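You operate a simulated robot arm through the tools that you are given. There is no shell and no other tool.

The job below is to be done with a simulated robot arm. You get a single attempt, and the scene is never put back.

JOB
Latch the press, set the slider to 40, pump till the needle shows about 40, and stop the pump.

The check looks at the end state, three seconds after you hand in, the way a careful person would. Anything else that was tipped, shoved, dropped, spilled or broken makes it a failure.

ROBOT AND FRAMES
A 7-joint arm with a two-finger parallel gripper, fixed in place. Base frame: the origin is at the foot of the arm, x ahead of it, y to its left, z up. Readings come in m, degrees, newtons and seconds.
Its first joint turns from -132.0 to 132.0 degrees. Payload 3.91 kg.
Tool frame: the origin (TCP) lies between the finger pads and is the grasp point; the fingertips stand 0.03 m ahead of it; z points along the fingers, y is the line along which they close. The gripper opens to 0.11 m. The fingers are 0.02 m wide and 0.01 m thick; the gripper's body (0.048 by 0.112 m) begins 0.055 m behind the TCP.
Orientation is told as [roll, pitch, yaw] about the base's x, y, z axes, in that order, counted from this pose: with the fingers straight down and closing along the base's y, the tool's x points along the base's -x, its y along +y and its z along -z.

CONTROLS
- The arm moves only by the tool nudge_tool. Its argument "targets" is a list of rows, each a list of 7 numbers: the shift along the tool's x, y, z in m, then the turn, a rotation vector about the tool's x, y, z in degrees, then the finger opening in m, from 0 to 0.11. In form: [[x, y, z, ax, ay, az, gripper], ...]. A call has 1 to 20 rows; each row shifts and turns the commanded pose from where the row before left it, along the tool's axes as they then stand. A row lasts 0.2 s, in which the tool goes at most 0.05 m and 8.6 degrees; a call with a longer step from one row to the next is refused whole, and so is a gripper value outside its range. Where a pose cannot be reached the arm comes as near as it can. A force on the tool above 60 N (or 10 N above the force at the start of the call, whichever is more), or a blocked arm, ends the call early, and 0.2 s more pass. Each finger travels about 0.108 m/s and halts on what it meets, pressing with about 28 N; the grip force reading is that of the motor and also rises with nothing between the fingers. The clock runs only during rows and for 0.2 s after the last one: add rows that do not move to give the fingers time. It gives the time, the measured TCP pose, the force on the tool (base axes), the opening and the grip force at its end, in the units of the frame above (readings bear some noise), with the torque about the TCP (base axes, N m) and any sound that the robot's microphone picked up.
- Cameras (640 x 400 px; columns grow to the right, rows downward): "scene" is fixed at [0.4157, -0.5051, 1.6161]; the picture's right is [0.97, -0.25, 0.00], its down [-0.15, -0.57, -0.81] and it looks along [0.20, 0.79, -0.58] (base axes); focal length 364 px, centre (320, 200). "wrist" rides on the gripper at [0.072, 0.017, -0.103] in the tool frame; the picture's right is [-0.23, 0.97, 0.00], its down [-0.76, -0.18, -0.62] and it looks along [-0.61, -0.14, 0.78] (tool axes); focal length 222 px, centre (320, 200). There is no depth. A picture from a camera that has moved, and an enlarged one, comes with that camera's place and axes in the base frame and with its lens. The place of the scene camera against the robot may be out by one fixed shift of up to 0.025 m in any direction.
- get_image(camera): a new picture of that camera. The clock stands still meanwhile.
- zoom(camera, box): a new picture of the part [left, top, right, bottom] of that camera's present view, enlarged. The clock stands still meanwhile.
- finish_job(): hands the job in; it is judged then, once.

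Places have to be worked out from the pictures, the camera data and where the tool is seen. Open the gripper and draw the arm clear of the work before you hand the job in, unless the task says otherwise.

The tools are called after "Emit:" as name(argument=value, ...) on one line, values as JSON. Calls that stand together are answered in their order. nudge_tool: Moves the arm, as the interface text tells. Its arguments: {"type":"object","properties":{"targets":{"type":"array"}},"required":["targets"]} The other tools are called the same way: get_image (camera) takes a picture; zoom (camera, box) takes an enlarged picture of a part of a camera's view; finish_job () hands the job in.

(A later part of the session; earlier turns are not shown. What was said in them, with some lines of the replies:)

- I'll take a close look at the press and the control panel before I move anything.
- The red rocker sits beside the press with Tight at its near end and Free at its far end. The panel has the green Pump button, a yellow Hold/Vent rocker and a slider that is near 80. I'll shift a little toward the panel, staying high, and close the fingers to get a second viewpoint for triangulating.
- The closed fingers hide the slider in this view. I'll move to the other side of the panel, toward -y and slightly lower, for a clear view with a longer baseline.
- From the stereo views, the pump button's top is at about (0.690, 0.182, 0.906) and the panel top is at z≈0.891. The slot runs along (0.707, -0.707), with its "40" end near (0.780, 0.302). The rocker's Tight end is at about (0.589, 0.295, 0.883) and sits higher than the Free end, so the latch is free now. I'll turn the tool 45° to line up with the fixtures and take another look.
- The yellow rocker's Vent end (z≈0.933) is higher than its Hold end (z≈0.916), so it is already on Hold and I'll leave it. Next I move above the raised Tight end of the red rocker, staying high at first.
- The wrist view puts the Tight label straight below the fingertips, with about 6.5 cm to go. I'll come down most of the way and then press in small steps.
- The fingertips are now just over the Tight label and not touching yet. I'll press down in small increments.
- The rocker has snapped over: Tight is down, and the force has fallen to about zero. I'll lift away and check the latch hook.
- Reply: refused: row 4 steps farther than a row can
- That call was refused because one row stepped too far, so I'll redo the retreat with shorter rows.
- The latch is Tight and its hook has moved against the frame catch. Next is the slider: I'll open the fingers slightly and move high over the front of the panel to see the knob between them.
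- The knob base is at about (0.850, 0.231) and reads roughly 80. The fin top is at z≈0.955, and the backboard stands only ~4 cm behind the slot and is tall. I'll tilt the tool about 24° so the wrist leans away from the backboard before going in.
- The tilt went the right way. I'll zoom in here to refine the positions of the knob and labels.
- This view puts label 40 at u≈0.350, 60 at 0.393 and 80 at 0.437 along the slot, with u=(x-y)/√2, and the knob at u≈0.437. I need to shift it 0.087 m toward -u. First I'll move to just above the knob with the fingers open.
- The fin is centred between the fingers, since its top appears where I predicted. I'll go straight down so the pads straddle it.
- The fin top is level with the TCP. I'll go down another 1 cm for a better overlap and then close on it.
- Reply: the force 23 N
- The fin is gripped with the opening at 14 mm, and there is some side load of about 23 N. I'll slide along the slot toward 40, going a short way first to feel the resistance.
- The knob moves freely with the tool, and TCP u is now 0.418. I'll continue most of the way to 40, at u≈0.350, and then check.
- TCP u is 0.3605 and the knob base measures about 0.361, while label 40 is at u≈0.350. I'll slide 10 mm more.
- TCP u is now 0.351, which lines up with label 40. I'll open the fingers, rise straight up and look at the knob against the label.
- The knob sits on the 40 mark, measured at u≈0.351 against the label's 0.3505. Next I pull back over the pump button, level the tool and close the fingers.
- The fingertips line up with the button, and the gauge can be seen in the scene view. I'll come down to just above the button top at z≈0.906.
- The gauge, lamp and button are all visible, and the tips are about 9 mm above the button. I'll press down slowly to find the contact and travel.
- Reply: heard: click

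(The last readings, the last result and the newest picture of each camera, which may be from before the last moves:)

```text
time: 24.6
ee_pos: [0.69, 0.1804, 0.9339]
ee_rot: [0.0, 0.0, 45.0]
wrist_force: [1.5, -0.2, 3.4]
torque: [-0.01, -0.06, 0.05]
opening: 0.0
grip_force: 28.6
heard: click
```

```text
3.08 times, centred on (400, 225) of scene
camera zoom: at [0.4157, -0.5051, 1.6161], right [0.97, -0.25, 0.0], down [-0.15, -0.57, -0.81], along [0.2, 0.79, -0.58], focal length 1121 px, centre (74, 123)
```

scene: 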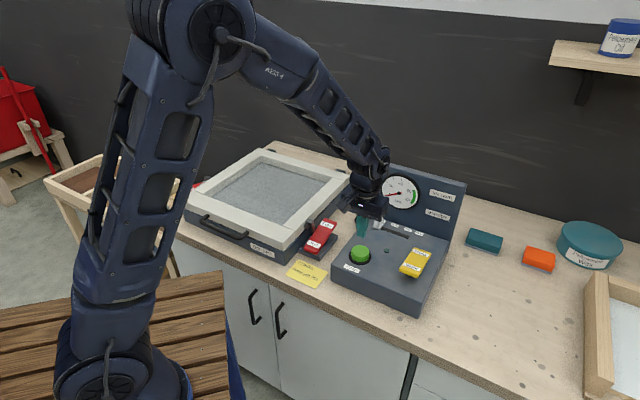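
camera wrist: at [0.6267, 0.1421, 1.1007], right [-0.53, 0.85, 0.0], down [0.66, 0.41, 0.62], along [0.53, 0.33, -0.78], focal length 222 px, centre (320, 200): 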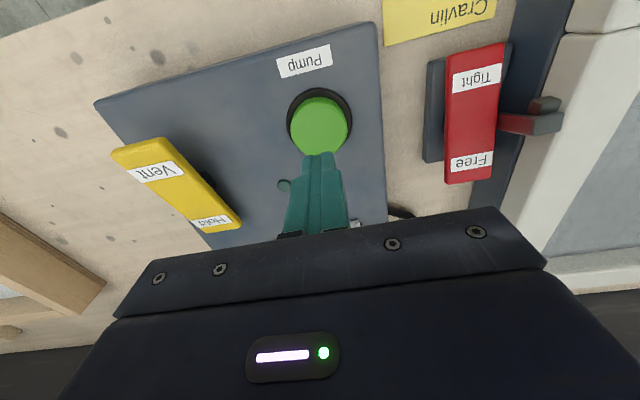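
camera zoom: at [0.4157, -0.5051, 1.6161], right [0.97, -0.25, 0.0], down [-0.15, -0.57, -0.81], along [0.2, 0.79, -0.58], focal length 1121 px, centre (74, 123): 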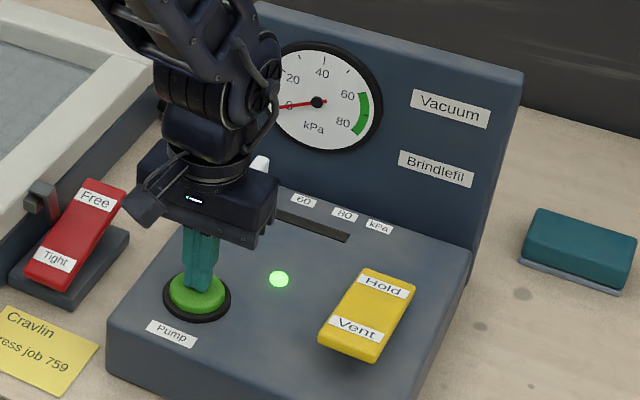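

There was a click and the lamp lit green, so the pump is running. I'll lift slightly to see whether it latches on or only runs while held.

Emit:
nudge_tool(targets=[[0, 0, -0.01, 0, 0, 0, 0.0]])

Emit:
zoom(camera="scene", box=[330, 160, 470, 290])

Emit:
zoom(camera="scene", box=[385, 165, 425, 215])

```text
time: 25.0
ee_pos: [0.6886, 0.1814, 0.9443]
ee_rot: [-0.1, 0.0, 45.0]
wrist_force: [0.3, -0.4, 0.4]
torque: [0.0, 0.02, 0.02]
opening: 0.0001
grip_force: 27.9
```

```text
3.08 times, centred on (400, 225) of scene
camera zoom: at [0.4157, -0.5051, 1.6161], right [0.97, -0.25, 0.0], down [-0.15, -0.57, -0.81], along [0.2, 0.79, -0.58], focal length 1121 px, centre (74, 123)
```

zoom: 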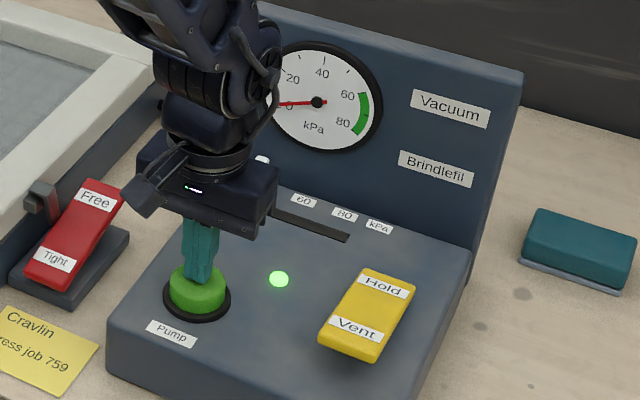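

```text
8.00 times, centred on (405, 190) of scene
camera zoom: at [0.4157, -0.5051, 1.6161], right [0.97, -0.25, 0.0], down [-0.15, -0.57, -0.81], along [0.2, 0.79, -0.58], focal length 2915 px, centre (-360, 280)
```

zoom: 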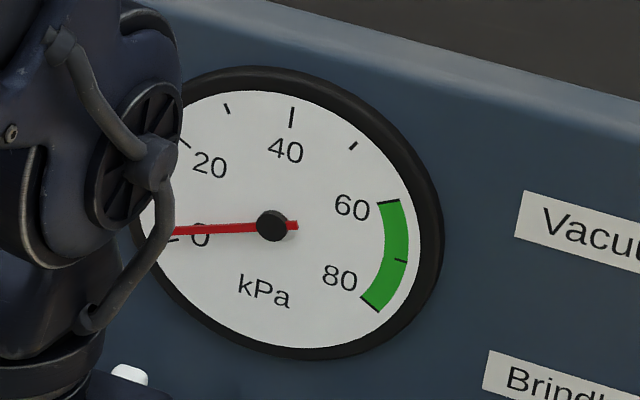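

It latches: the lamp stays on and the needle is creeping up. I'll hold above the button and wait to measure the rate.

Emit:
nudge_tool(targets=[[0, 0, 0.003, 0, 0, 0, 0.0], [0, 0, 0, 0, 0, 0, 0.0], [0, 0, 0, 0, 0, 0, 0.0], [0, 0, 0, 0, 0, 0, 0.0]])

Emit:
zoom(camera="scene", box=[385, 165, 425, 215])

```text
time: 26.0
ee_pos: [0.688, 0.1814, 0.9419]
ee_rot: [0.1, 0.0, 44.9]
wrist_force: [0.6, 0.7, 1.4]
torque: [0.0, -0.01, 0.0]
opening: 0.0
grip_force: 27.5
```

```text
8.00 times, centred on (405, 190) of scene
camera zoom: at [0.4157, -0.5051, 1.6161], right [0.97, -0.25, 0.0], down [-0.15, -0.57, -0.81], along [0.2, 0.79, -0.58], focal length 2915 px, centre (-360, 280)
```

zoom: 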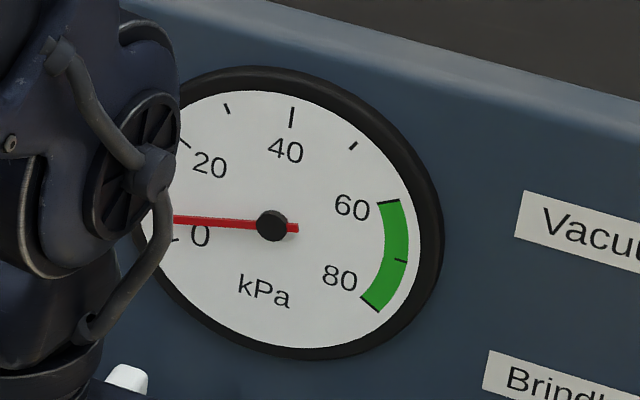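

The needle rises at roughly 2.5–3 kPa/s, which is comfortably slow. I'll wait about 4 s and check again.

Emit:
nudge_tool(targets=[[0, 0, 0, 0, 0, 0, 0.0], [0, 0, 0, 0, 0, 0, 0.0], [0, 0, 0, 0, 0, 0, 0.0], [0, 0, 0, 0, 0, 0, 0.0], [0, 0, 0, 0, 0, 0, 0.0], [0, 0, 0, 0, 0, 0, 0.0], [0, 0, 0, 0, 0, 0, 0.0], [0, 0, 0, 0, 0, 0, 0.0], [0, 0, 0, 0, 0, 0, 0.0], [0, 0, 0, 0, 0, 0, 0.0], [0, 0, 0, 0, 0, 0, 0.0], [0, 0, 0, 0, 0, 0, 0.0], [0, 0, 0, 0, 0, 0, 0.0], [0, 0, 0, 0, 0, 0, 0.0], [0, 0, 0, 0, 0, 0, 0.0], [0, 0, 0, 0, 0, 0, 0.0], [0, 0, 0, 0, 0, 0, 0.0], [0, 0, 0, 0, 0, 0, 0.0], [0, 0, 0, 0, 0, 0, 0.0]])

Emit:
zoom(camera="scene", box=[385, 165, 425, 215])

```text
time: 30.0
ee_pos: [0.6894, 0.182, 0.9411]
ee_rot: [0.0, 0.0, 45.0]
wrist_force: [-0.5, 0.6, 1.2]
torque: [-0.02, -0.02, 0.0]
opening: 0.0
grip_force: 27.9
```

```text
8.00 times, centred on (405, 190) of scene
camera zoom: at [0.4157, -0.5051, 1.6161], right [0.97, -0.25, 0.0], down [-0.15, -0.57, -0.81], along [0.2, 0.79, -0.58], focal length 2915 px, centre (-360, 280)
```

zoom: 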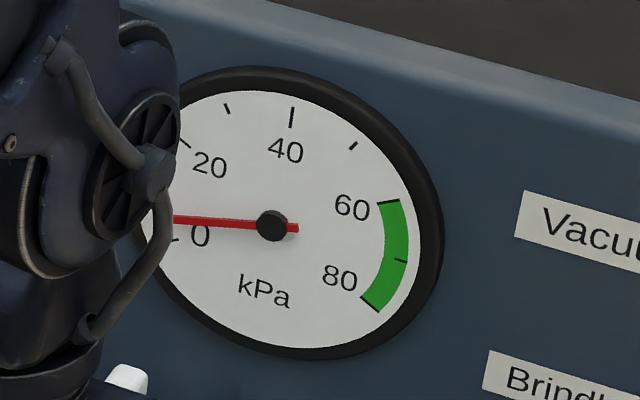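

The needle has stalled near 6 kPa. I'll check the lamp, the latch and the yellow rocker before doing anything else.

Emit:
zoom(camera="scene", box=[330, 160, 470, 290])

Emit:
zoom(camera="scene", box=[385, 230, 445, 290])

Emit:
zoom(camera="scene", box=[270, 200, 360, 280])

Emit:
get_image(camera="scene")

Emit:
get_image(camera="wrist")

```text
3.08 times, centred on (400, 225) of scene
camera zoom: at [0.4157, -0.5051, 1.6161], right [0.97, -0.25, 0.0], down [-0.15, -0.57, -0.81], along [0.2, 0.79, -0.58], focal length 1121 px, centre (74, 123)
```

zoom: 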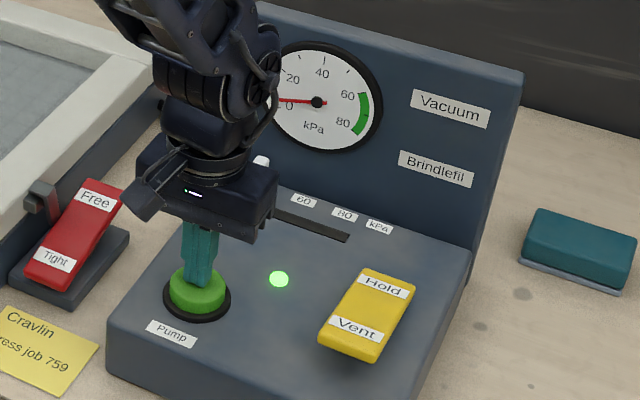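

```text
6.67 times, centred on (415, 260) of scene
camera zoom: at [0.4157, -0.5051, 1.6161], right [0.97, -0.25, 0.0], down [-0.15, -0.57, -0.81], along [0.2, 0.79, -0.58], focal length 2430 px, centre (-313, -200)
```

zoom: 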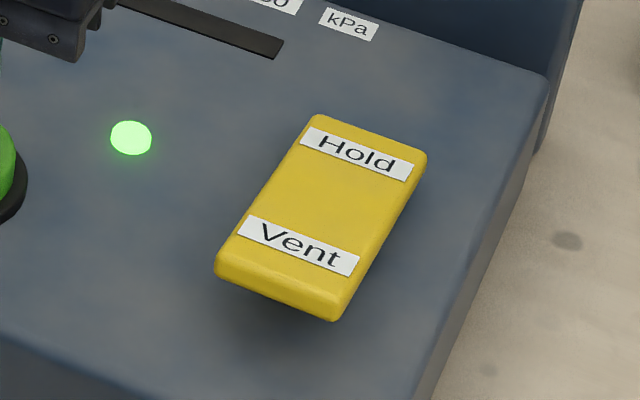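

```text
5.00 times, centred on (315, 240) of scene
camera zoom: at [0.4157, -0.5051, 1.6161], right [0.97, -0.25, 0.0], down [-0.15, -0.57, -0.81], along [0.2, 0.79, -0.58], focal length 1822 px, centre (345, 0)
```

zoom: 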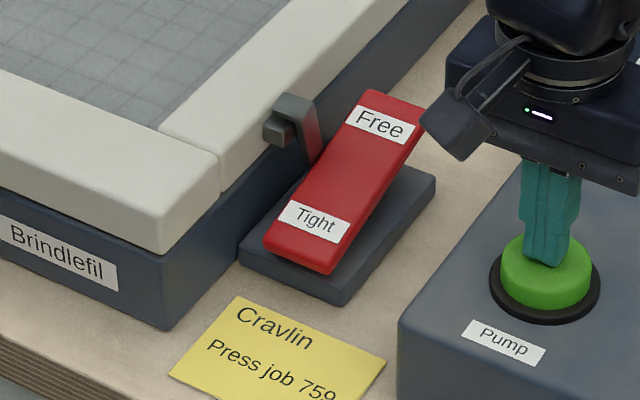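

```text
taken
```

scene: 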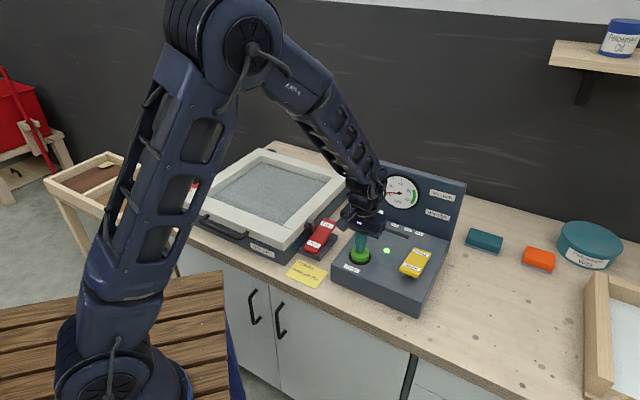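

```text
taken
camera wrist: at [0.6261, 0.1421, 1.0454], right [-0.53, 0.85, 0.0], down [0.66, 0.41, 0.62], along [0.53, 0.33, -0.78], focal length 222 px, centre (320, 200)
```

wrist: 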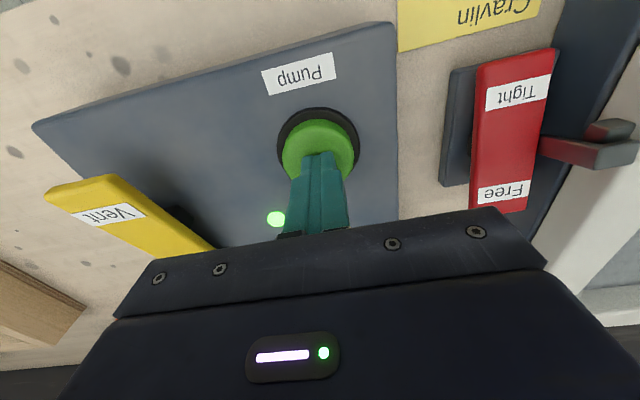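

The pump lamp is on, but something is leaking, because the needle has levelled off at about 6 kPa. There's also a red piece on the far left side of the press that could be a second latch, so I'll look there.

Emit:
zoom(camera="scene", box=[160, 140, 280, 250])

Emit:
zoom(camera="scene", box=[330, 140, 390, 240])

```text
3.64 times, centred on (220, 195) of scene
camera zoom: at [0.4157, -0.5051, 1.6161], right [0.97, -0.25, 0.0], down [-0.15, -0.57, -0.81], along [0.2, 0.79, -0.58], focal length 1325 px, centre (684, 218)
```

zoom: 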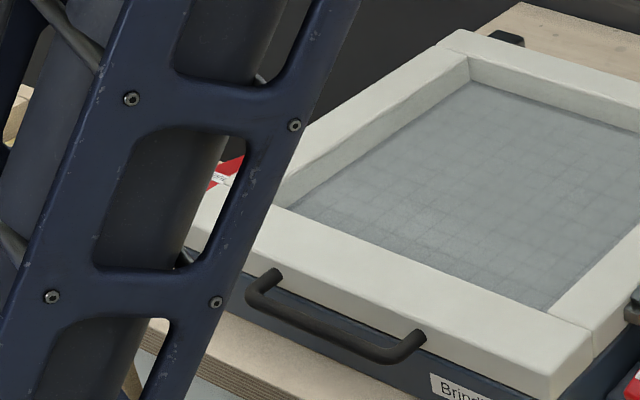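

```text
4.00 times, centred on (360, 190) of scene
camera zoom: at [0.4157, -0.5051, 1.6161], right [0.97, -0.25, 0.0], down [-0.15, -0.57, -0.81], along [0.2, 0.79, -0.58], focal length 1458 px, centre (160, 240)
```

zoom: 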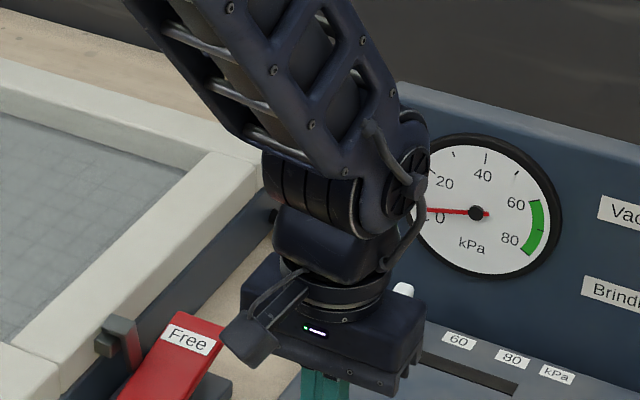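

A second red rocker, with a label, is on the left side of the press, so the press is only half latched. I'll stop the pump first and then deal with that latch.

Emit:
nudge_tool(targets=[[0, 0, 0.004, 0, 0, 0, 0.0], [0, 0, 0.0045, 0, 0, 0, 0.0], [0, 0, -0.012, 0, 0, 0, 0.0], [0, 0, -0.03, 0, 0, 0, 0.0], [0, 0, -0.04, 0, 0, 0, 0.0], [0, 0, -0.04, 0, 0, 0, 0.0], [0, 0, 0, 0, 0, 0, 0.0]])

Emit:
zoom(camera="scene", box=[330, 160, 470, 290])

Emit:
get_image(camera="scene")

```text
time: 31.6
ee_pos: [0.6885, 0.1818, 1.0563]
ee_rot: [0.0, 0.0, 45.0]
wrist_force: [-1.2, -0.3, 0.4]
torque: [0.01, -0.03, -0.01]
opening: 0.0
grip_force: 28.1
heard: click
```

```text
3.08 times, centred on (400, 225) of scene
camera zoom: at [0.4157, -0.5051, 1.6161], right [0.97, -0.25, 0.0], down [-0.15, -0.57, -0.81], along [0.2, 0.79, -0.58], focal length 1121 px, centre (74, 123)
```

zoom: 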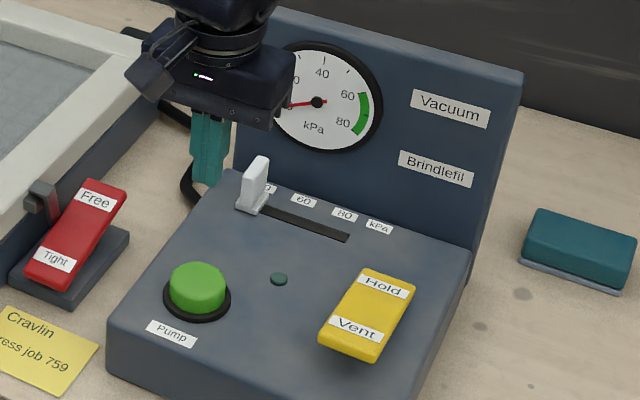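

```text
taken
```

scene: 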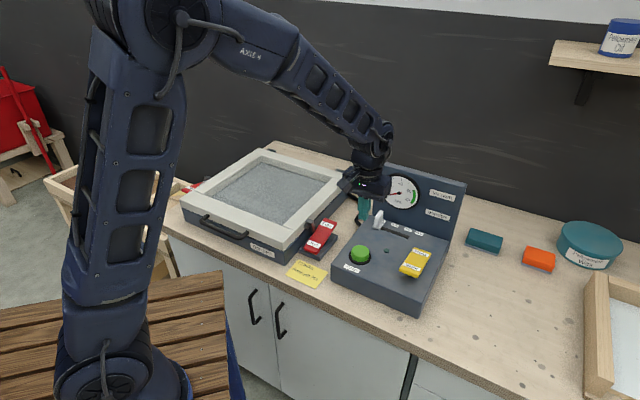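

The pump is off, with the lamp out. Now I'll zoom in on the left side of the press.

Emit:
zoom(camera="scene", box=[160, 150, 240, 220])

Emit:
get_image(camera="wrist")

```text
5.71 times, centred on (200, 185) of scene
camera zoom: at [0.4157, -0.5051, 1.6161], right [0.97, -0.25, 0.0], down [-0.15, -0.57, -0.81], along [0.2, 0.79, -0.58], focal length 2082 px, centre (1006, 286)
```

zoom: 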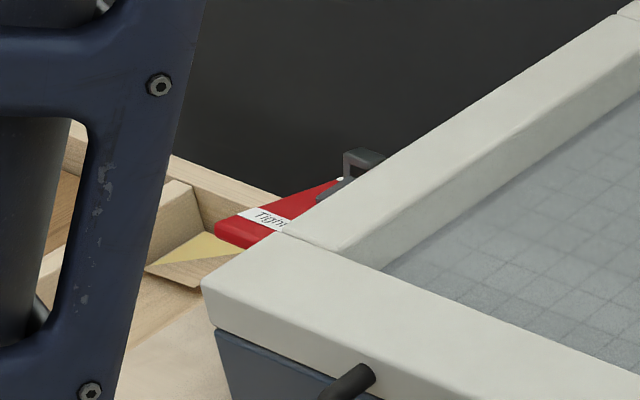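

```text
taken
camera wrist: at [0.6267, 0.1414, 1.1595], right [-0.53, 0.85, 0.0], down [0.66, 0.41, 0.62], along [0.53, 0.33, -0.78], focal length 222 px, centre (320, 200)
```

wrist: 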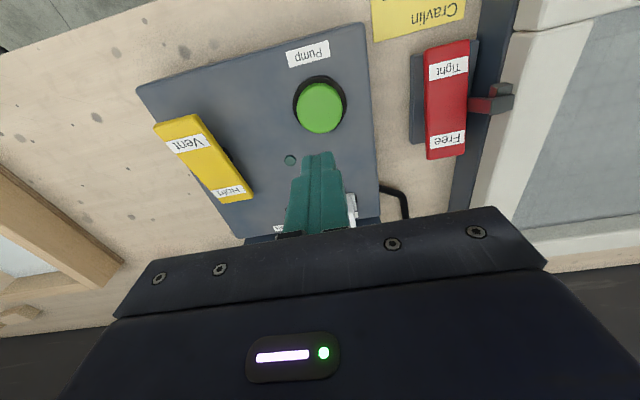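

A second latch on the left is still open, with its Tight end raised. I'll rise and travel along -u, high over the press, to reach that side.

Emit:
nudge_tool(targets=[[0, 0.04, -0.025, 0, 0, 0, 0.0], [0, 0.04, -0.025, 0, 0, 0, 0.0], [0, 0.04, -0.02, 0, 0, 0, 0.0], [0, 0.044, 0, 0, 0, 0, 0.0], [0, 0.044, 0, 0, 0, 0, 0.0], [0, 0.044, 0, 0, 0, 0, 0.0], [0, 0.044, 0, 0, 0, 0, 0.0], [0, 0.044, 0, 0, 0, 0, 0.0], [0, 0.044, 0, 0, 0, 0, 0.0], [0, 0.044, 0, 0, 0, 0, 0.0], [0, 0.044, 0, 0, 0, 0, 0.0], [0, 0.044, 0, 0, 0, 0, 0.0], [0, 0, 0, 0, 0, 0, 0.0]])

Emit:
get_image(camera="wrist")

Emit:
get_image(camera="scene")

```text
time: 34.4
ee_pos: [0.3214, 0.5451, 1.1253]
ee_rot: [0.1, -0.1, 45.0]
wrist_force: [0.9, 0.8, -0.2]
torque: [0.03, -0.03, 0.02]
opening: 0.0
grip_force: 28.1
```

```text
taken
camera wrist: at [0.2604, 0.5059, 1.2291], right [-0.53, 0.85, 0.0], down [0.66, 0.41, 0.62], along [0.53, 0.33, -0.78], focal length 222 px, centre (320, 200)
```

wrist: 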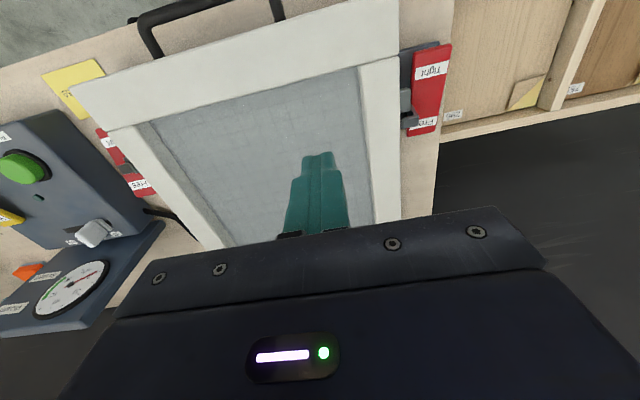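

```text
taken
```

scene: 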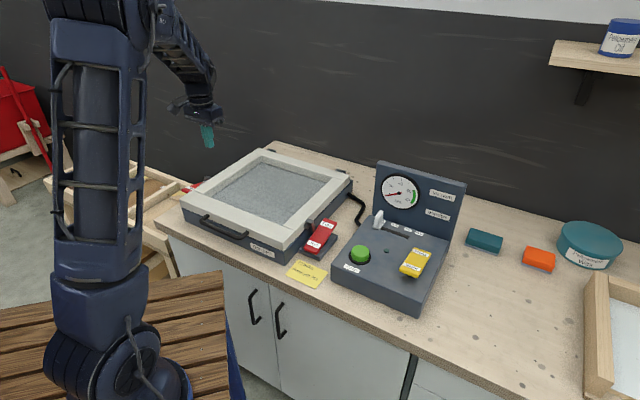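

The second rocker is clearly visible in the wrist view, to the left of the press. I'll zoom in, then take another view to triangulate it.

Emit:
zoom(camera="wrist", box=[360, 20, 480, 150])

Emit:
nudge_tool(targets=[[0.02, 0.035, 0, 0, 0, 0, 0.0], [0.02, 0.035, 0, 0, 0, 0, 0.0], [0.0, 0.03, 0, 0, 0, 0, 0.0], [0, 0, 0, 0, 0, 0, 0.0]])

Emit:
get_image(camera="wrist")

Emit:
zoom(camera="wrist", box=[270, 40, 430, 200])

```text
3.08 times, centred on (420, 85) of wrist
camera zoom: at [0.2604, 0.5059, 1.2291], right [-0.53, 0.85, 0.0], down [0.66, 0.41, 0.62], along [0.53, 0.33, -0.78], focal length 684 px, centre (12, 554)
```

zoom: 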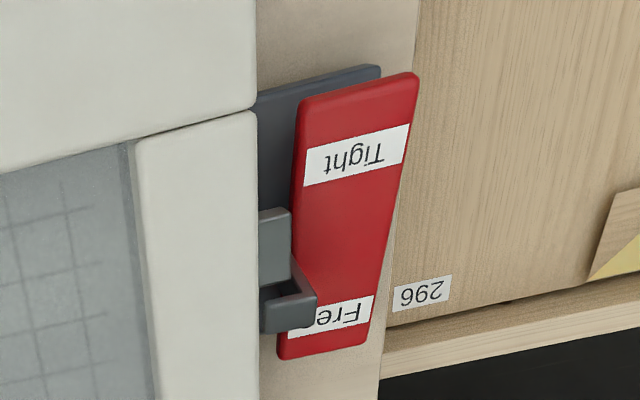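

```text
time: 35.4
ee_pos: [0.2258, 0.5873, 1.1242]
ee_rot: [-0.1, 0.0, 45.0]
wrist_force: [-0.4, 0.4, 0.3]
torque: [-0.02, -0.01, -0.03]
opening: 0.0
grip_force: 27.9
```

```text
taken
camera wrist: at [0.1632, 0.5473, 1.2273], right [-0.53, 0.85, 0.0], down [0.66, 0.41, 0.62], along [0.53, 0.33, -0.78], focal length 222 px, centre (320, 200)
```

wrist: 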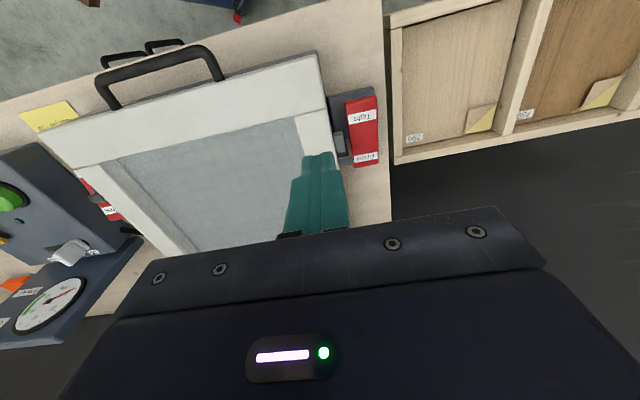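

```text
2.50 times, centred on (350, 120) of wrist
camera zoom: at [0.1632, 0.5473, 1.2273], right [-0.53, 0.85, 0.0], down [0.66, 0.41, 0.62], along [0.53, 0.33, -0.78], focal length 555 px, centre (245, 400)
```

zoom: 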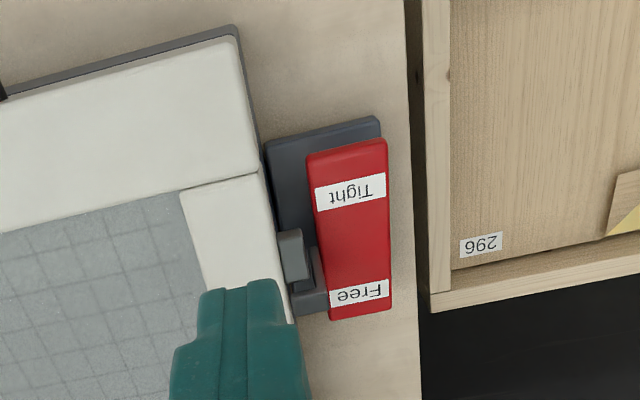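

The left Tight label is at about (0.224, 0.661, 0.885) and raised, while the Free end is at z≈0.867. The hook is on the press side and the crate is below table level, so I'll move above the Tight end and then descend.

Emit:
nudge_tool(targets=[[-0.0235, 0.0282, 0, 0, 0, 0, 0.0], [-0.0235, 0.0282, 0, 0, 0, 0, 0.0], [0, 0, 0.036, 0, 0, 0, 0.0], [0, 0, 0.036, 0, 0, 0, 0.0], [0, 0, 0.036, 0, 0, 0, 0.0], [0, 0, 0.036, 0, 0, 0, 0.0], [0, 0, 0, 0, 0, 0, 0.0]])

Emit:
get_image(camera="wrist")

Emit:
get_image(camera="scene")

```text
time: 37.0
ee_pos: [0.2171, 0.6604, 0.9811]
ee_rot: [0.0, 0.0, 45.0]
wrist_force: [0.2, 0.0, -0.1]
torque: [0.01, 0.01, -0.01]
opening: 0.0
grip_force: 27.6
```

```text
taken
camera wrist: at [0.1554, 0.622, 1.0851], right [-0.53, 0.85, 0.0], down [0.66, 0.41, 0.62], along [0.53, 0.33, -0.78], focal length 222 px, centre (320, 200)
```

wrist: 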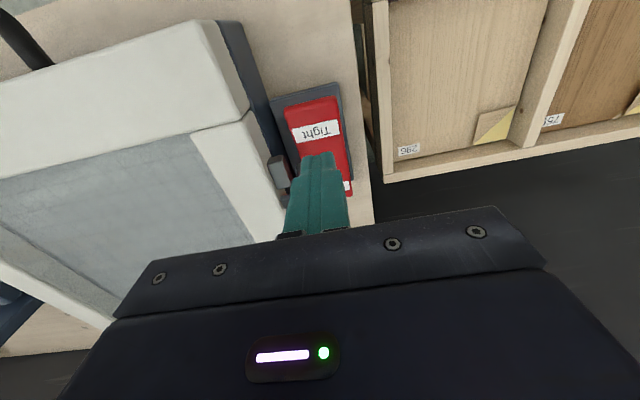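

```text
taken
```

scene: 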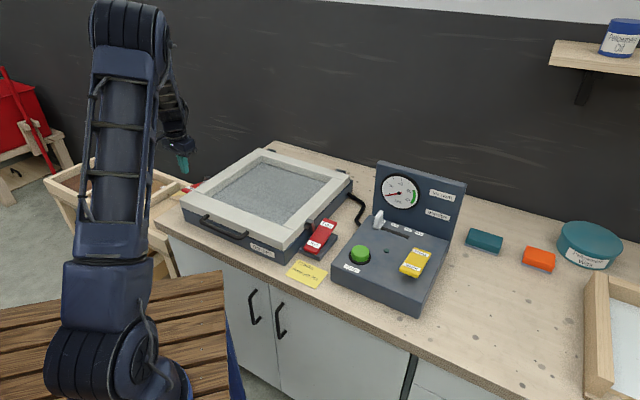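

The Tight label is directly under the fingertips. I'll descend to just above it and then press in small steps, as I did on the right side.

Emit:
nudge_tool(targets=[[0, 0, 0.02, 0, 0, 0, 0.0], [0, 0, 0.02, 0, 0, 0, 0.0], [0, 0, 0.018, 0, 0, 0, 0.0], [0, 0, 0.005, 0, 0, 0, 0.0], [0, 0, 0, 0, 0, 0, 0.0]])

Emit:
zoom(camera="wrist", box=[200, 20, 440, 220])

```text
time: 38.2
ee_pos: [0.2176, 0.6633, 0.9176]
ee_rot: [0.1, 0.0, 45.1]
wrist_force: [-0.2, 0.2, -0.6]
torque: [0.01, -0.02, -0.03]
opening: 0.0002
grip_force: 28.0
```

```text
2.00 times, centred on (320, 120) of wrist
camera zoom: at [0.1559, 0.6234, 1.0217], right [-0.53, 0.85, 0.0], down [0.66, 0.41, 0.62], along [0.53, 0.33, -0.78], focal length 444 px, centre (320, 360)
```

zoom: 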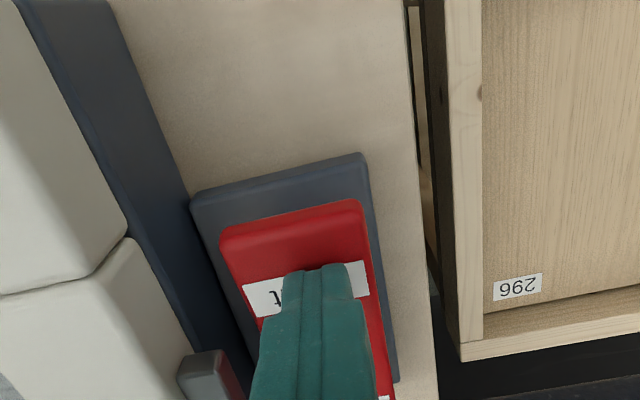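

The tips are just above the raised Tight end, so I press down now.

Emit:
nudge_tool(targets=[[0, 0, 0.004, 0, 0, 0, 0.0], [0, 0, 0.004, 0, 0, 0, 0.0], [0, 0, 0.004, 0, 0, 0, 0.0], [0, 0, 0.004, 0, 0, 0, 0.0], [0, 0, 0.001, 0, 0, 0, 0.0], [0, 0, 0, 0, 0, 0, 0.0]])

Emit:
zoom(camera="wrist", box=[200, 20, 440, 220])

```text
time: 39.6
ee_pos: [0.2185, 0.6624, 0.9017]
ee_rot: [0.2, 0.0, 45.0]
wrist_force: [1.2, 0.2, 0.1]
torque: [-0.01, 0.0, -0.01]
opening: 0.0003
grip_force: 28.0
```

```text
2.00 times, centred on (320, 120) of wrist
camera zoom: at [0.1563, 0.6224, 1.0055], right [-0.53, 0.85, 0.0], down [0.66, 0.41, 0.62], along [0.53, 0.33, -0.78], focal length 444 px, centre (320, 360)
```

zoom: 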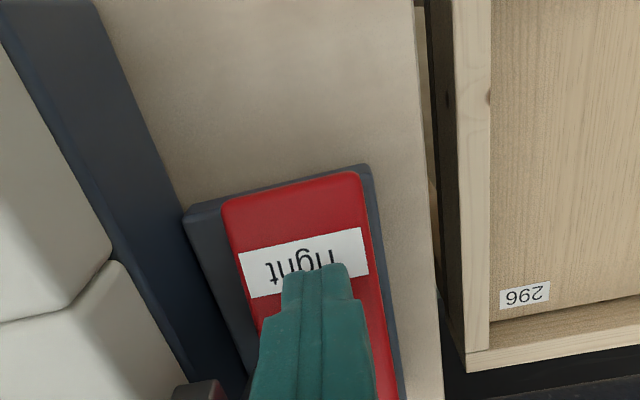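

The left rocker has snapped to Tight. I'll lift clear and confirm that its hook has closed.

Emit:
nudge_tool(targets=[[0, 0, -0.03, 0, 0, 0, 0.0], [0, 0, -0.045, 0, 0, 0, 0.0], [0, 0, -0.045, 0, 0, 0, 0.0], [0, 0, -0.045, 0, 0, 0, 0.0], [0.02, -0.04, -0.01, 0, 0, 0, 0.0], [0.02, -0.04, 0, 0, 0, 0, 0.0], [0, 0, 0, 0, 0, 0, 0.0]])

Emit:
get_image(camera="wrist")

Emit:
zoom(camera="wrist", box=[290, 20, 450, 180])

Emit:
zoom(camera="scene", box=[160, 130, 360, 260])

```text
time: 41.2
ee_pos: [0.2478, 0.5733, 1.0739]
ee_rot: [-0.1, 0.0, 45.0]
wrist_force: [0.6, 0.3, -0.5]
torque: [0.0, -0.03, -0.01]
opening: 0.0
grip_force: 27.9
```

```text
taken
camera wrist: at [0.1849, 0.5347, 1.1779], right [-0.53, 0.85, 0.0], down [0.66, 0.41, 0.62], along [0.53, 0.33, -0.78], focal length 222 px, centre (320, 200)
```

wrist: 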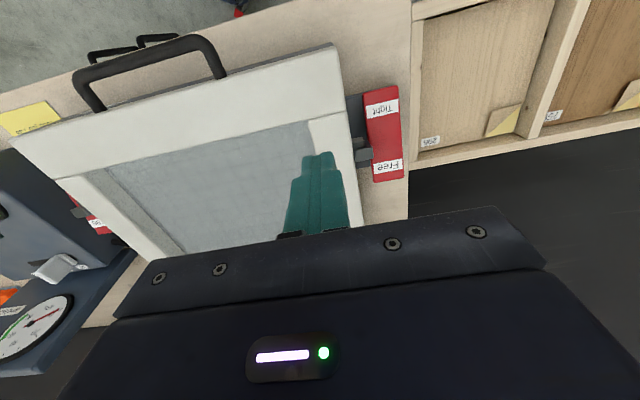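

```text
2.50 times, centred on (370, 100) of wrist
camera zoom: at [0.1849, 0.5347, 1.1779], right [-0.53, 0.85, 0.0], down [0.66, 0.41, 0.62], along [0.53, 0.33, -0.78], focal length 555 px, centre (195, 450)
```

zoom: 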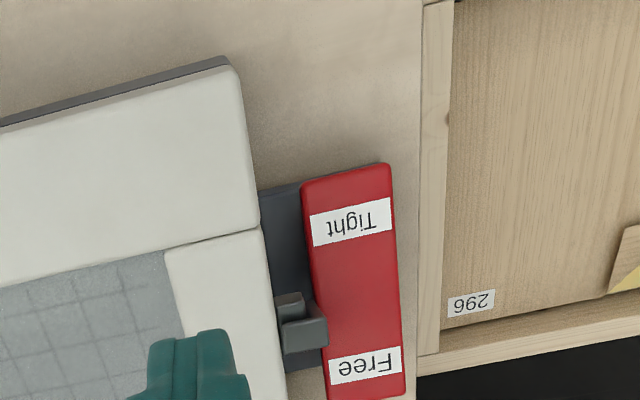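

```text
3.08 times, centred on (260, 195) of scene
camera zoom: at [0.4157, -0.5051, 1.6161], right [0.97, -0.25, 0.0], down [-0.15, -0.57, -0.81], along [0.2, 0.79, -0.58], focal length 1121 px, centre (505, 215)
```

zoom: 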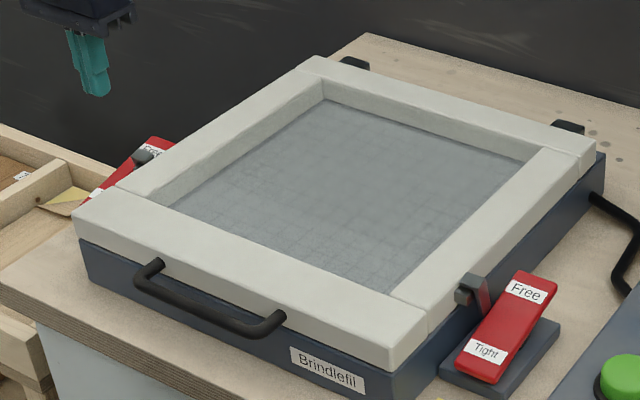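

Both hooks are closed and both rockers are on Tight. I'll go back over the press, still high, to the pump button.

Emit:
nudge_tool(targets=[[-0.0025, -0.04205, 0, 0, 0, 0, 0.0], [-0.0025, -0.04205, 0, 0, 0, 0, 0.0], [-0.0025, -0.04205, 0, 0, 0, 0, 0.0], [-0.0025, -0.04205, 0, 0, 0, 0, 0.0], [-0.0025, -0.04205, 0, 0, 0, 0, 0.0], [-0.0025, -0.04205, 0, 0, 0, 0, 0.0], [-0.0025, -0.04205, 0, 0, 0, 0, 0.0], [-0.0025, -0.04205, 0, 0, 0, 0, 0.0], [-0.0025, -0.04205, 0, 0, 0, 0, 0.0], [-0.0025, -0.04205, 0, 0, 0, 0, 0.0], [-0.0025, -0.04205, 0, 0, 0, 0, 0.0], [-0.0025, -0.04205, 0, 0, 0, 0, 0.0], [-0.0025, -0.04205, 0, 0, 0, 0, 0.0], [-0.0025, -0.04205, 0, 0, 0, 0, 0.0], [0, 0, 0, 0, 0, 0, 0.0]])

Emit:
get_image(camera="wrist")

```text
time: 44.4
ee_pos: [0.689, 0.1854, 1.0752]
ee_rot: [0.0, 0.1, 44.9]
wrist_force: [-1.4, 0.3, 1.0]
torque: [0.02, -0.03, 0.0]
opening: 0.0
grip_force: 28.3
```

```text
taken
camera wrist: at [0.6259, 0.146, 1.1789], right [-0.53, 0.85, 0.0], down [0.66, 0.41, 0.62], along [0.53, 0.33, -0.78], focal length 222 px, centre (320, 200)
```

wrist: 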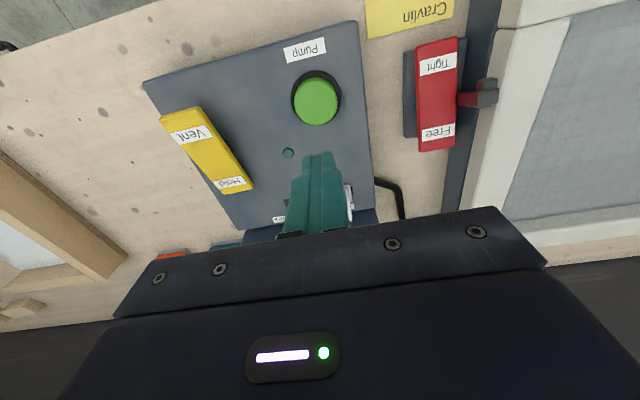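

I'm over the button within a few millimetres. I'll correct that and come down to just above it.

Emit:
nudge_tool(targets=[[0.0025, -0.0025, 0.04, 0, 0, 0, 0.0], [0, 0, 0.04, 0, 0, 0, 0.0], [0, 0, 0.035, 0, 0, 0, 0.0], [0, 0, 0.015, 0, 0, 0, 0.0], [0, 0, 0, 0, 0, 0, 0.0]])

Emit:
zoom(camera="scene", box=[330, 160, 470, 290])

Emit:
zoom(camera="wrist", box=[200, 60, 440, 220])

```text
time: 45.6
ee_pos: [0.6862, 0.1836, 0.9445]
ee_rot: [0.0, 0.1, 45.0]
wrist_force: [-0.1, 0.1, 0.1]
torque: [0.0, 0.01, -0.03]
opening: 0.0001
grip_force: 27.1
```

```text
3.08 times, centred on (400, 225) of scene
camera zoom: at [0.4157, -0.5051, 1.6161], right [0.97, -0.25, 0.0], down [-0.15, -0.57, -0.81], along [0.2, 0.79, -0.58], focal length 1121 px, centre (74, 123)
```

zoom: 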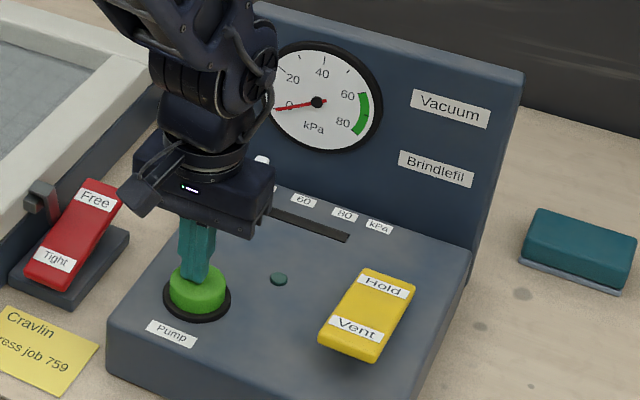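

```text
2.50 times, centred on (320, 140) of wrist
camera zoom: at [0.6238, 0.1437, 1.0487], right [-0.53, 0.85, 0.0], down [0.66, 0.41, 0.62], along [0.53, 0.33, -0.78], focal length 555 px, centre (320, 350)
```

zoom: 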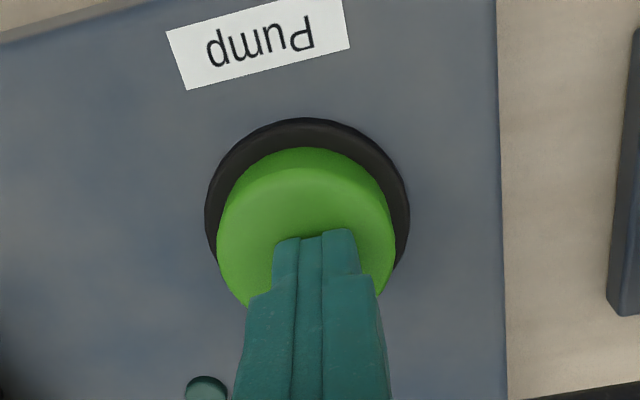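

The position is good. I'll press the pump on, lift slightly and watch the needle.

Emit:
nudge_tool(targets=[[0, -0.003, 0.005, 0, 0, 0, 0.0], [0, 0, 0.0065, 0, 0, 0, 0.0], [0, 0, -0.008, 0, 0, 0, 0.0]])

Emit:
zoom(camera="scene", box=[330, 160, 470, 290])

Emit:
zoom(camera="scene", box=[385, 165, 425, 215])

```text
time: 46.4
ee_pos: [0.6909, 0.1799, 0.942]
ee_rot: [0.1, 0.1, 45.0]
wrist_force: [0.7, -0.2, 1.0]
torque: [0.03, 0.01, -0.01]
opening: 0.0
grip_force: 28.4
heard: click
```

```text
3.08 times, centred on (400, 225) of scene
camera zoom: at [0.4157, -0.5051, 1.6161], right [0.97, -0.25, 0.0], down [-0.15, -0.57, -0.81], along [0.2, 0.79, -0.58], focal length 1121 px, centre (74, 123)
```

zoom: 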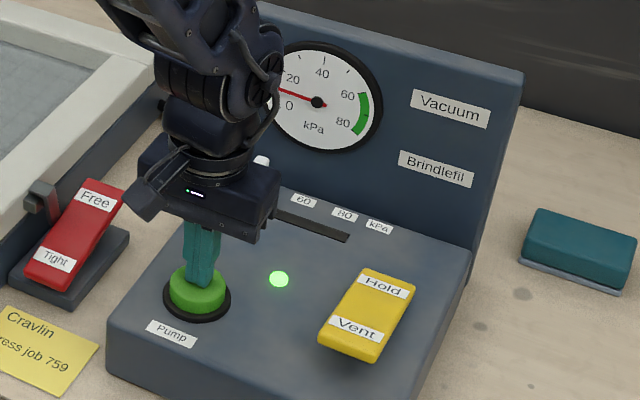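

```text
8.00 times, centred on (405, 190) of scene
camera zoom: at [0.4157, -0.5051, 1.6161], right [0.97, -0.25, 0.0], down [-0.15, -0.57, -0.81], along [0.2, 0.79, -0.58], focal length 2915 px, centre (-360, 280)
```

zoom: 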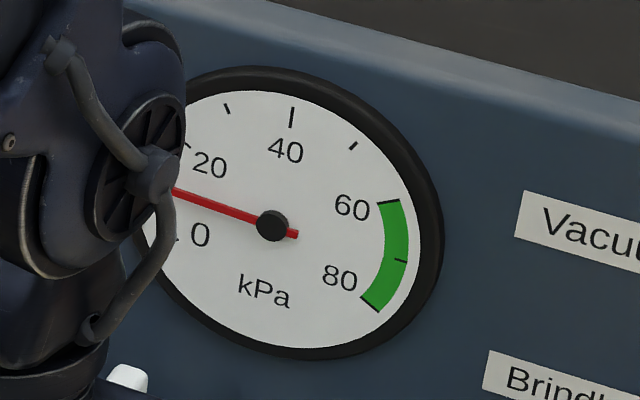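

With both latches tight the needle rises much faster and is already near 11 kPa. I'll hold for a single row to measure the rate.

Emit:
nudge_tool(targets=[[0, 0, 0, 0, 0, 0, 0.0]])

Emit:
zoom(camera="scene", box=[385, 165, 425, 215])

```text
time: 46.8
ee_pos: [0.6899, 0.1796, 0.9428]
ee_rot: [0.0, 0.0, 45.0]
wrist_force: [0.3, -0.5, 0.2]
torque: [-0.03, -0.04, -0.03]
opening: 0.0
grip_force: 27.8
```

```text
8.00 times, centred on (405, 190) of scene
camera zoom: at [0.4157, -0.5051, 1.6161], right [0.97, -0.25, 0.0], down [-0.15, -0.57, -0.81], along [0.2, 0.79, -0.58], focal length 2915 px, centre (-360, 280)
```

zoom: 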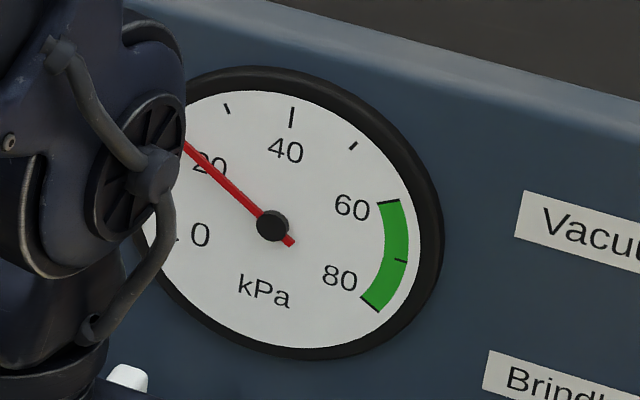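

The rate is about 24 kPa/s and the needle is near 20.5 at t=46.8, so 40 should come at about t=47.6. I'll wait three rows, then press so the click lands about there, and lift off.

Emit:
nudge_tool(targets=[[0, 0, 0, 0, 0, 0, 0.0], [0, 0, 0, 0, 0, 0, 0.0], [0, 0, 0, 0, 0, 0, 0.0], [0, 0, 0.0068, 0, 0, 0, 0.0], [0, 0, 0.003, 0, 0, 0, 0.0], [0, 0, -0.015, 0, 0, 0, 0.0]])

Emit:
zoom(camera="scene", box=[385, 165, 425, 215])

Emit:
zoom(camera="scene", box=[330, 160, 470, 290])

```text
time: 48.2
ee_pos: [0.6898, 0.1782, 0.9467]
ee_rot: [-0.1, 0.0, 44.9]
wrist_force: [0.1, 0.4, -0.3]
torque: [-0.01, 0.02, -0.02]
opening: 0.0001
grip_force: 28.0
heard: click
```

```text
8.00 times, centred on (405, 190) of scene
camera zoom: at [0.4157, -0.5051, 1.6161], right [0.97, -0.25, 0.0], down [-0.15, -0.57, -0.81], along [0.2, 0.79, -0.58], focal length 2915 px, centre (-360, 280)
```

zoom: 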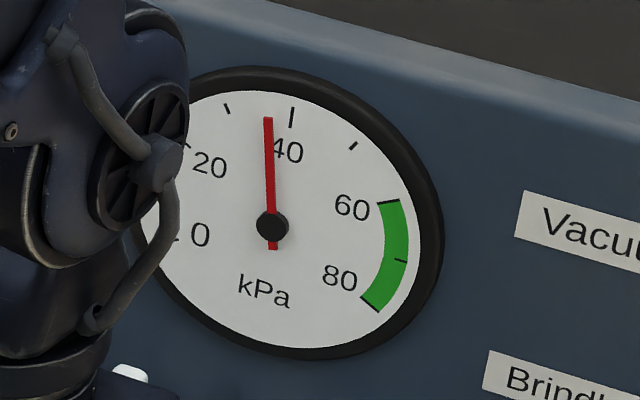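

```text
3.08 times, centred on (400, 225) of scene
camera zoom: at [0.4157, -0.5051, 1.6161], right [0.97, -0.25, 0.0], down [-0.15, -0.57, -0.81], along [0.2, 0.79, -0.58], focal length 1121 px, centre (74, 123)
```

zoom: 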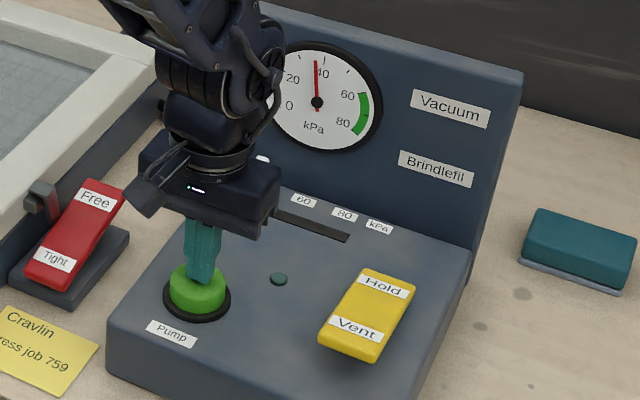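

The pump is off and the needle is near 36 kPa, just short of the 40 tick. I'll rise a little more and check whether it holds steady or drifts.

Emit:
nudge_tool(targets=[[0, 0, 0, 0, 0, 0, 0.0], [0, 0, 0, 0, 0, 0, 0.0], [0, 0, 0, 0, 0, 0, 0.0], [0, 0, 0, 0, 0, 0, 0.0], [0, 0, 0, 0, 0, 0, 0.0], [0, 0, 0, 0, 0, 0, 0.0], [0, 0, 0, 0, 0, 0, 0.0], [0, 0, 0, 0, 0, 0, 0.0], [0, 0, 0, 0, 0, 0, 0.0]])

Emit:
zoom(camera="scene", box=[385, 165, 425, 215])

```text
time: 50.2
ee_pos: [0.6894, 0.1799, 0.9466]
ee_rot: [0.0, 0.0, 45.1]
wrist_force: [0.2, 0.0, 0.0]
torque: [-0.03, 0.01, 0.01]
opening: 0.0001
grip_force: 27.5
```

```text
8.00 times, centred on (405, 190) of scene
camera zoom: at [0.4157, -0.5051, 1.6161], right [0.97, -0.25, 0.0], down [-0.15, -0.57, -0.81], along [0.2, 0.79, -0.58], focal length 2915 px, centre (-360, 280)
```

zoom: 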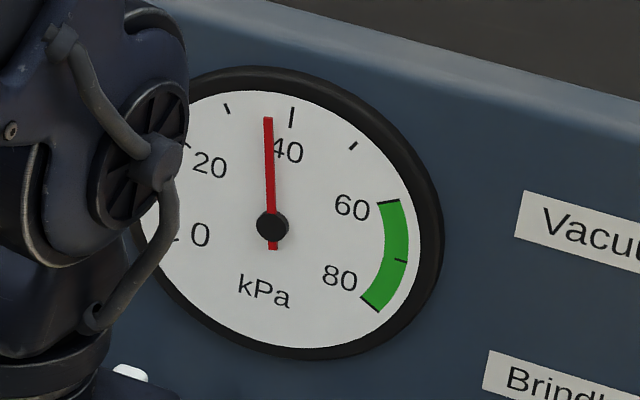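

The needle holds steady at about 36.5 kPa, taking 0 at 210° and 40 at 90° on the dial, which is a bit low for "about 40". I'll add one short on/off pulse of about 0.34 s, which should add 4–5 kPa.

Emit:
nudge_tool(targets=[[0, 0, 0.0042, 0, 0, 0, 0.0], [0, 0, 0, 0, 0, 0, 0.0], [0, 0, 0.009, 0, 0, 0, 0.0], [0, 0, -0.008, 0, 0, 0, 0.0], [0, 0, 0.0118, 0, 0, 0, 0.0], [0, 0, -0.02, 0, 0, 0, 0.0]])

Emit:
zoom(camera="scene", box=[330, 160, 470, 290])

Emit:
zoom(camera="scene", box=[385, 165, 425, 215])

```text
time: 51.6
ee_pos: [0.6911, 0.1801, 0.9508]
ee_rot: [0.0, 0.2, 45.1]
wrist_force: [0.0, -0.5, 0.5]
torque: [-0.02, 0.05, 0.0]
opening: 0.0
grip_force: 27.3
heard: click, click
```

```text
3.08 times, centred on (400, 225) of scene
camera zoom: at [0.4157, -0.5051, 1.6161], right [0.97, -0.25, 0.0], down [-0.15, -0.57, -0.81], along [0.2, 0.79, -0.58], focal length 1121 px, centre (74, 123)
```

zoom: 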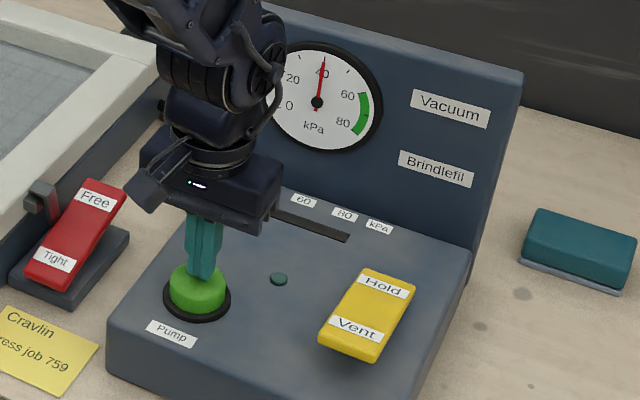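

```text
8.00 times, centred on (405, 190) of scene
camera zoom: at [0.4157, -0.5051, 1.6161], right [0.97, -0.25, 0.0], down [-0.15, -0.57, -0.81], along [0.2, 0.79, -0.58], focal length 2915 px, centre (-360, 280)
```

zoom: 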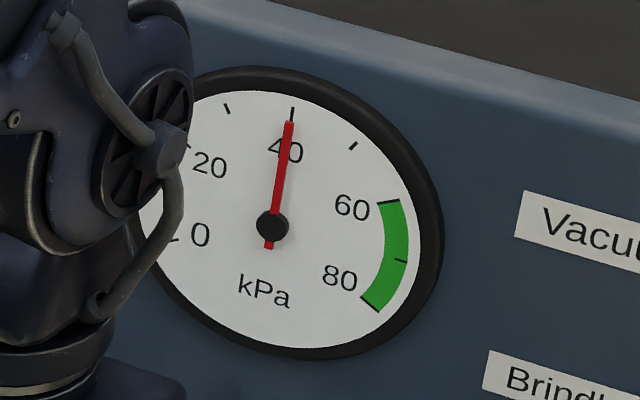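

There were two clicks, the lamp is off and the needle points right at 40. I'll lift straight up, open the gripper and draw the arm clear.

Emit:
nudge_tool(targets=[[0, 0, -0.03, 0, 0, 0, 0.0], [0, 0, -0.045, 0, 0, 0, 0.0], [0, 0, -0.045, 0, 0, 0, 0.0], [0, 0, -0.045, 0, 0, 0, 0.0], [0, 0, -0.04, 0, 0, 0, 0.03], [0.02, 0.035, -0.02, 0, 0, 0, 0.06], [0.02, 0.035, -0.02, 0, 0, 0, 0.08], [0.0, 0.04, -0.01, 0, 0, 0, 0.08], [0.0, 0.04, 0, 0, 0, 0, 0.08], [0.0, 0.04, 0, 0, 0, 0, 0.08], [0, 0, 0, 0, 0, 0, 0.08]])

Emit:
get_image(camera="scene")

Emit:
zoom(camera="scene", box=[330, 150, 480, 320])

Emit:
zoom(camera="scene", box=[370, 165, 470, 245])

Emit:
get_image(camera="wrist")

```text
time: 54.0
ee_pos: [0.5262, 0.2859, 1.2073]
ee_rot: [0.0, 0.1, 45.0]
wrist_force: [0.8, -0.5, 0.2]
torque: [0.0, 0.0, -0.03]
opening: 0.0798
grip_force: 0.0
```

```text
taken
```

scene: 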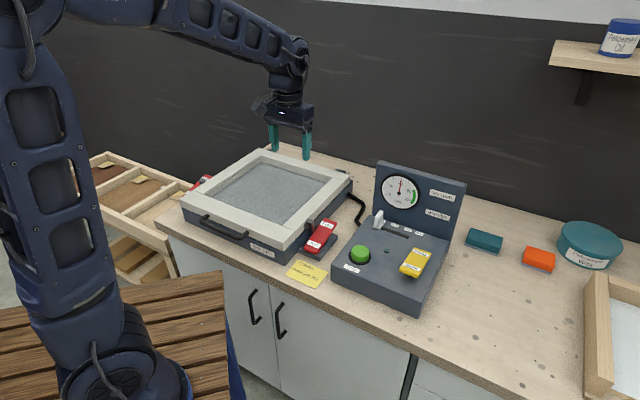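

```text
2.35 times, centred on (405, 235) of scene
camera zoom: at [0.4157, -0.5051, 1.6161], right [0.97, -0.25, 0.0], down [-0.15, -0.57, -0.81], along [0.2, 0.79, -0.58], focal length 858 px, centre (120, 118)
```

zoom: 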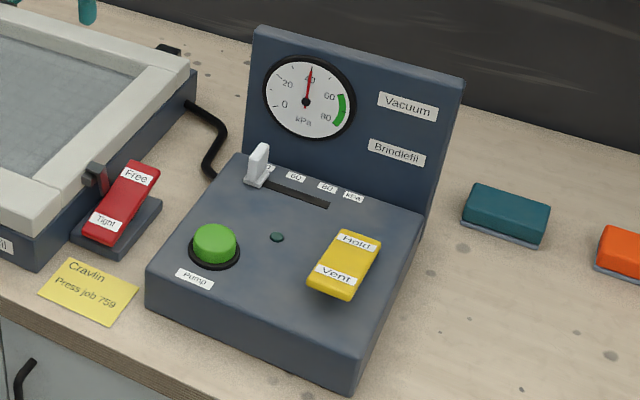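

```text
5.00 times, centred on (420, 205) of scene
camera zoom: at [0.4157, -0.5051, 1.6161], right [0.97, -0.25, 0.0], down [-0.15, -0.57, -0.81], along [0.2, 0.79, -0.58], focal length 1822 px, centre (-180, 175)
```

zoom: 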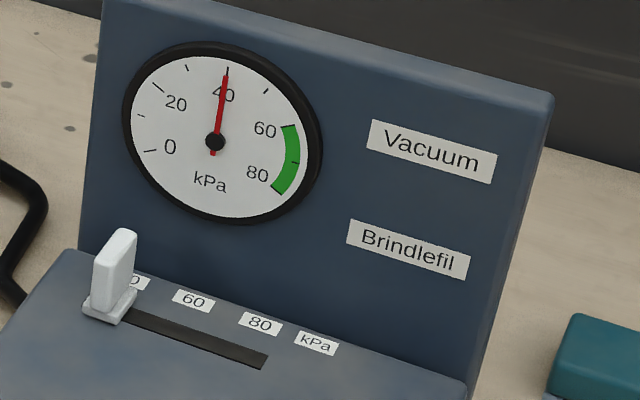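

```text
taken
camera wrist: at [0.4648, 0.2462, 1.3112], right [-0.53, 0.85, 0.0], down [0.66, 0.41, 0.62], along [0.53, 0.33, -0.78], focal length 222 px, centre (320, 200)
```

wrist: 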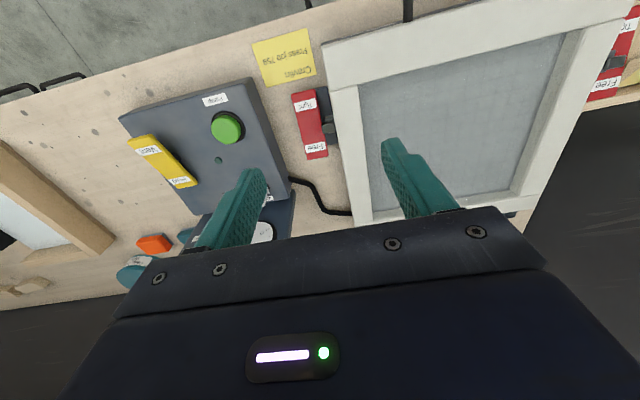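

Everything reads correctly: both latches are Tight with their hooks closed, the slider knob is on the 40 mark, and yellow is on Hold. The needle is steady at 40, the pump lamp is off, and the gripper is open and well above the work. I'm handing the job in.

Emit:
finish_job()

```text
The job is handed in.
```

The job is handed in: the press is latched, the slider is at 40, and the needle was holding at 40 with the pump off when I last looked. I don't have the check's result.

- **Latches:** The press has two, one on each side. I missed the left one at first, so the first pump run stalled at about 5 kPa. I stopped the pump, set the left latch to Tight as well, and both hooks are now closed.
- **Slider:** The knob lines up with the 40 label to within about half a kPa, as measured from the pictures.
- **Pump:** The main run stopped at about 36.5 kPa, so I gave one short on/off pulse to bring the needle to 40. The lamp is off.
- **Hold/Vent:** The yellow rocker was already on Hold, so I left it alone.

I opened the gripper and parked the arm above the press. Nothing else looked moved in the last pictures.
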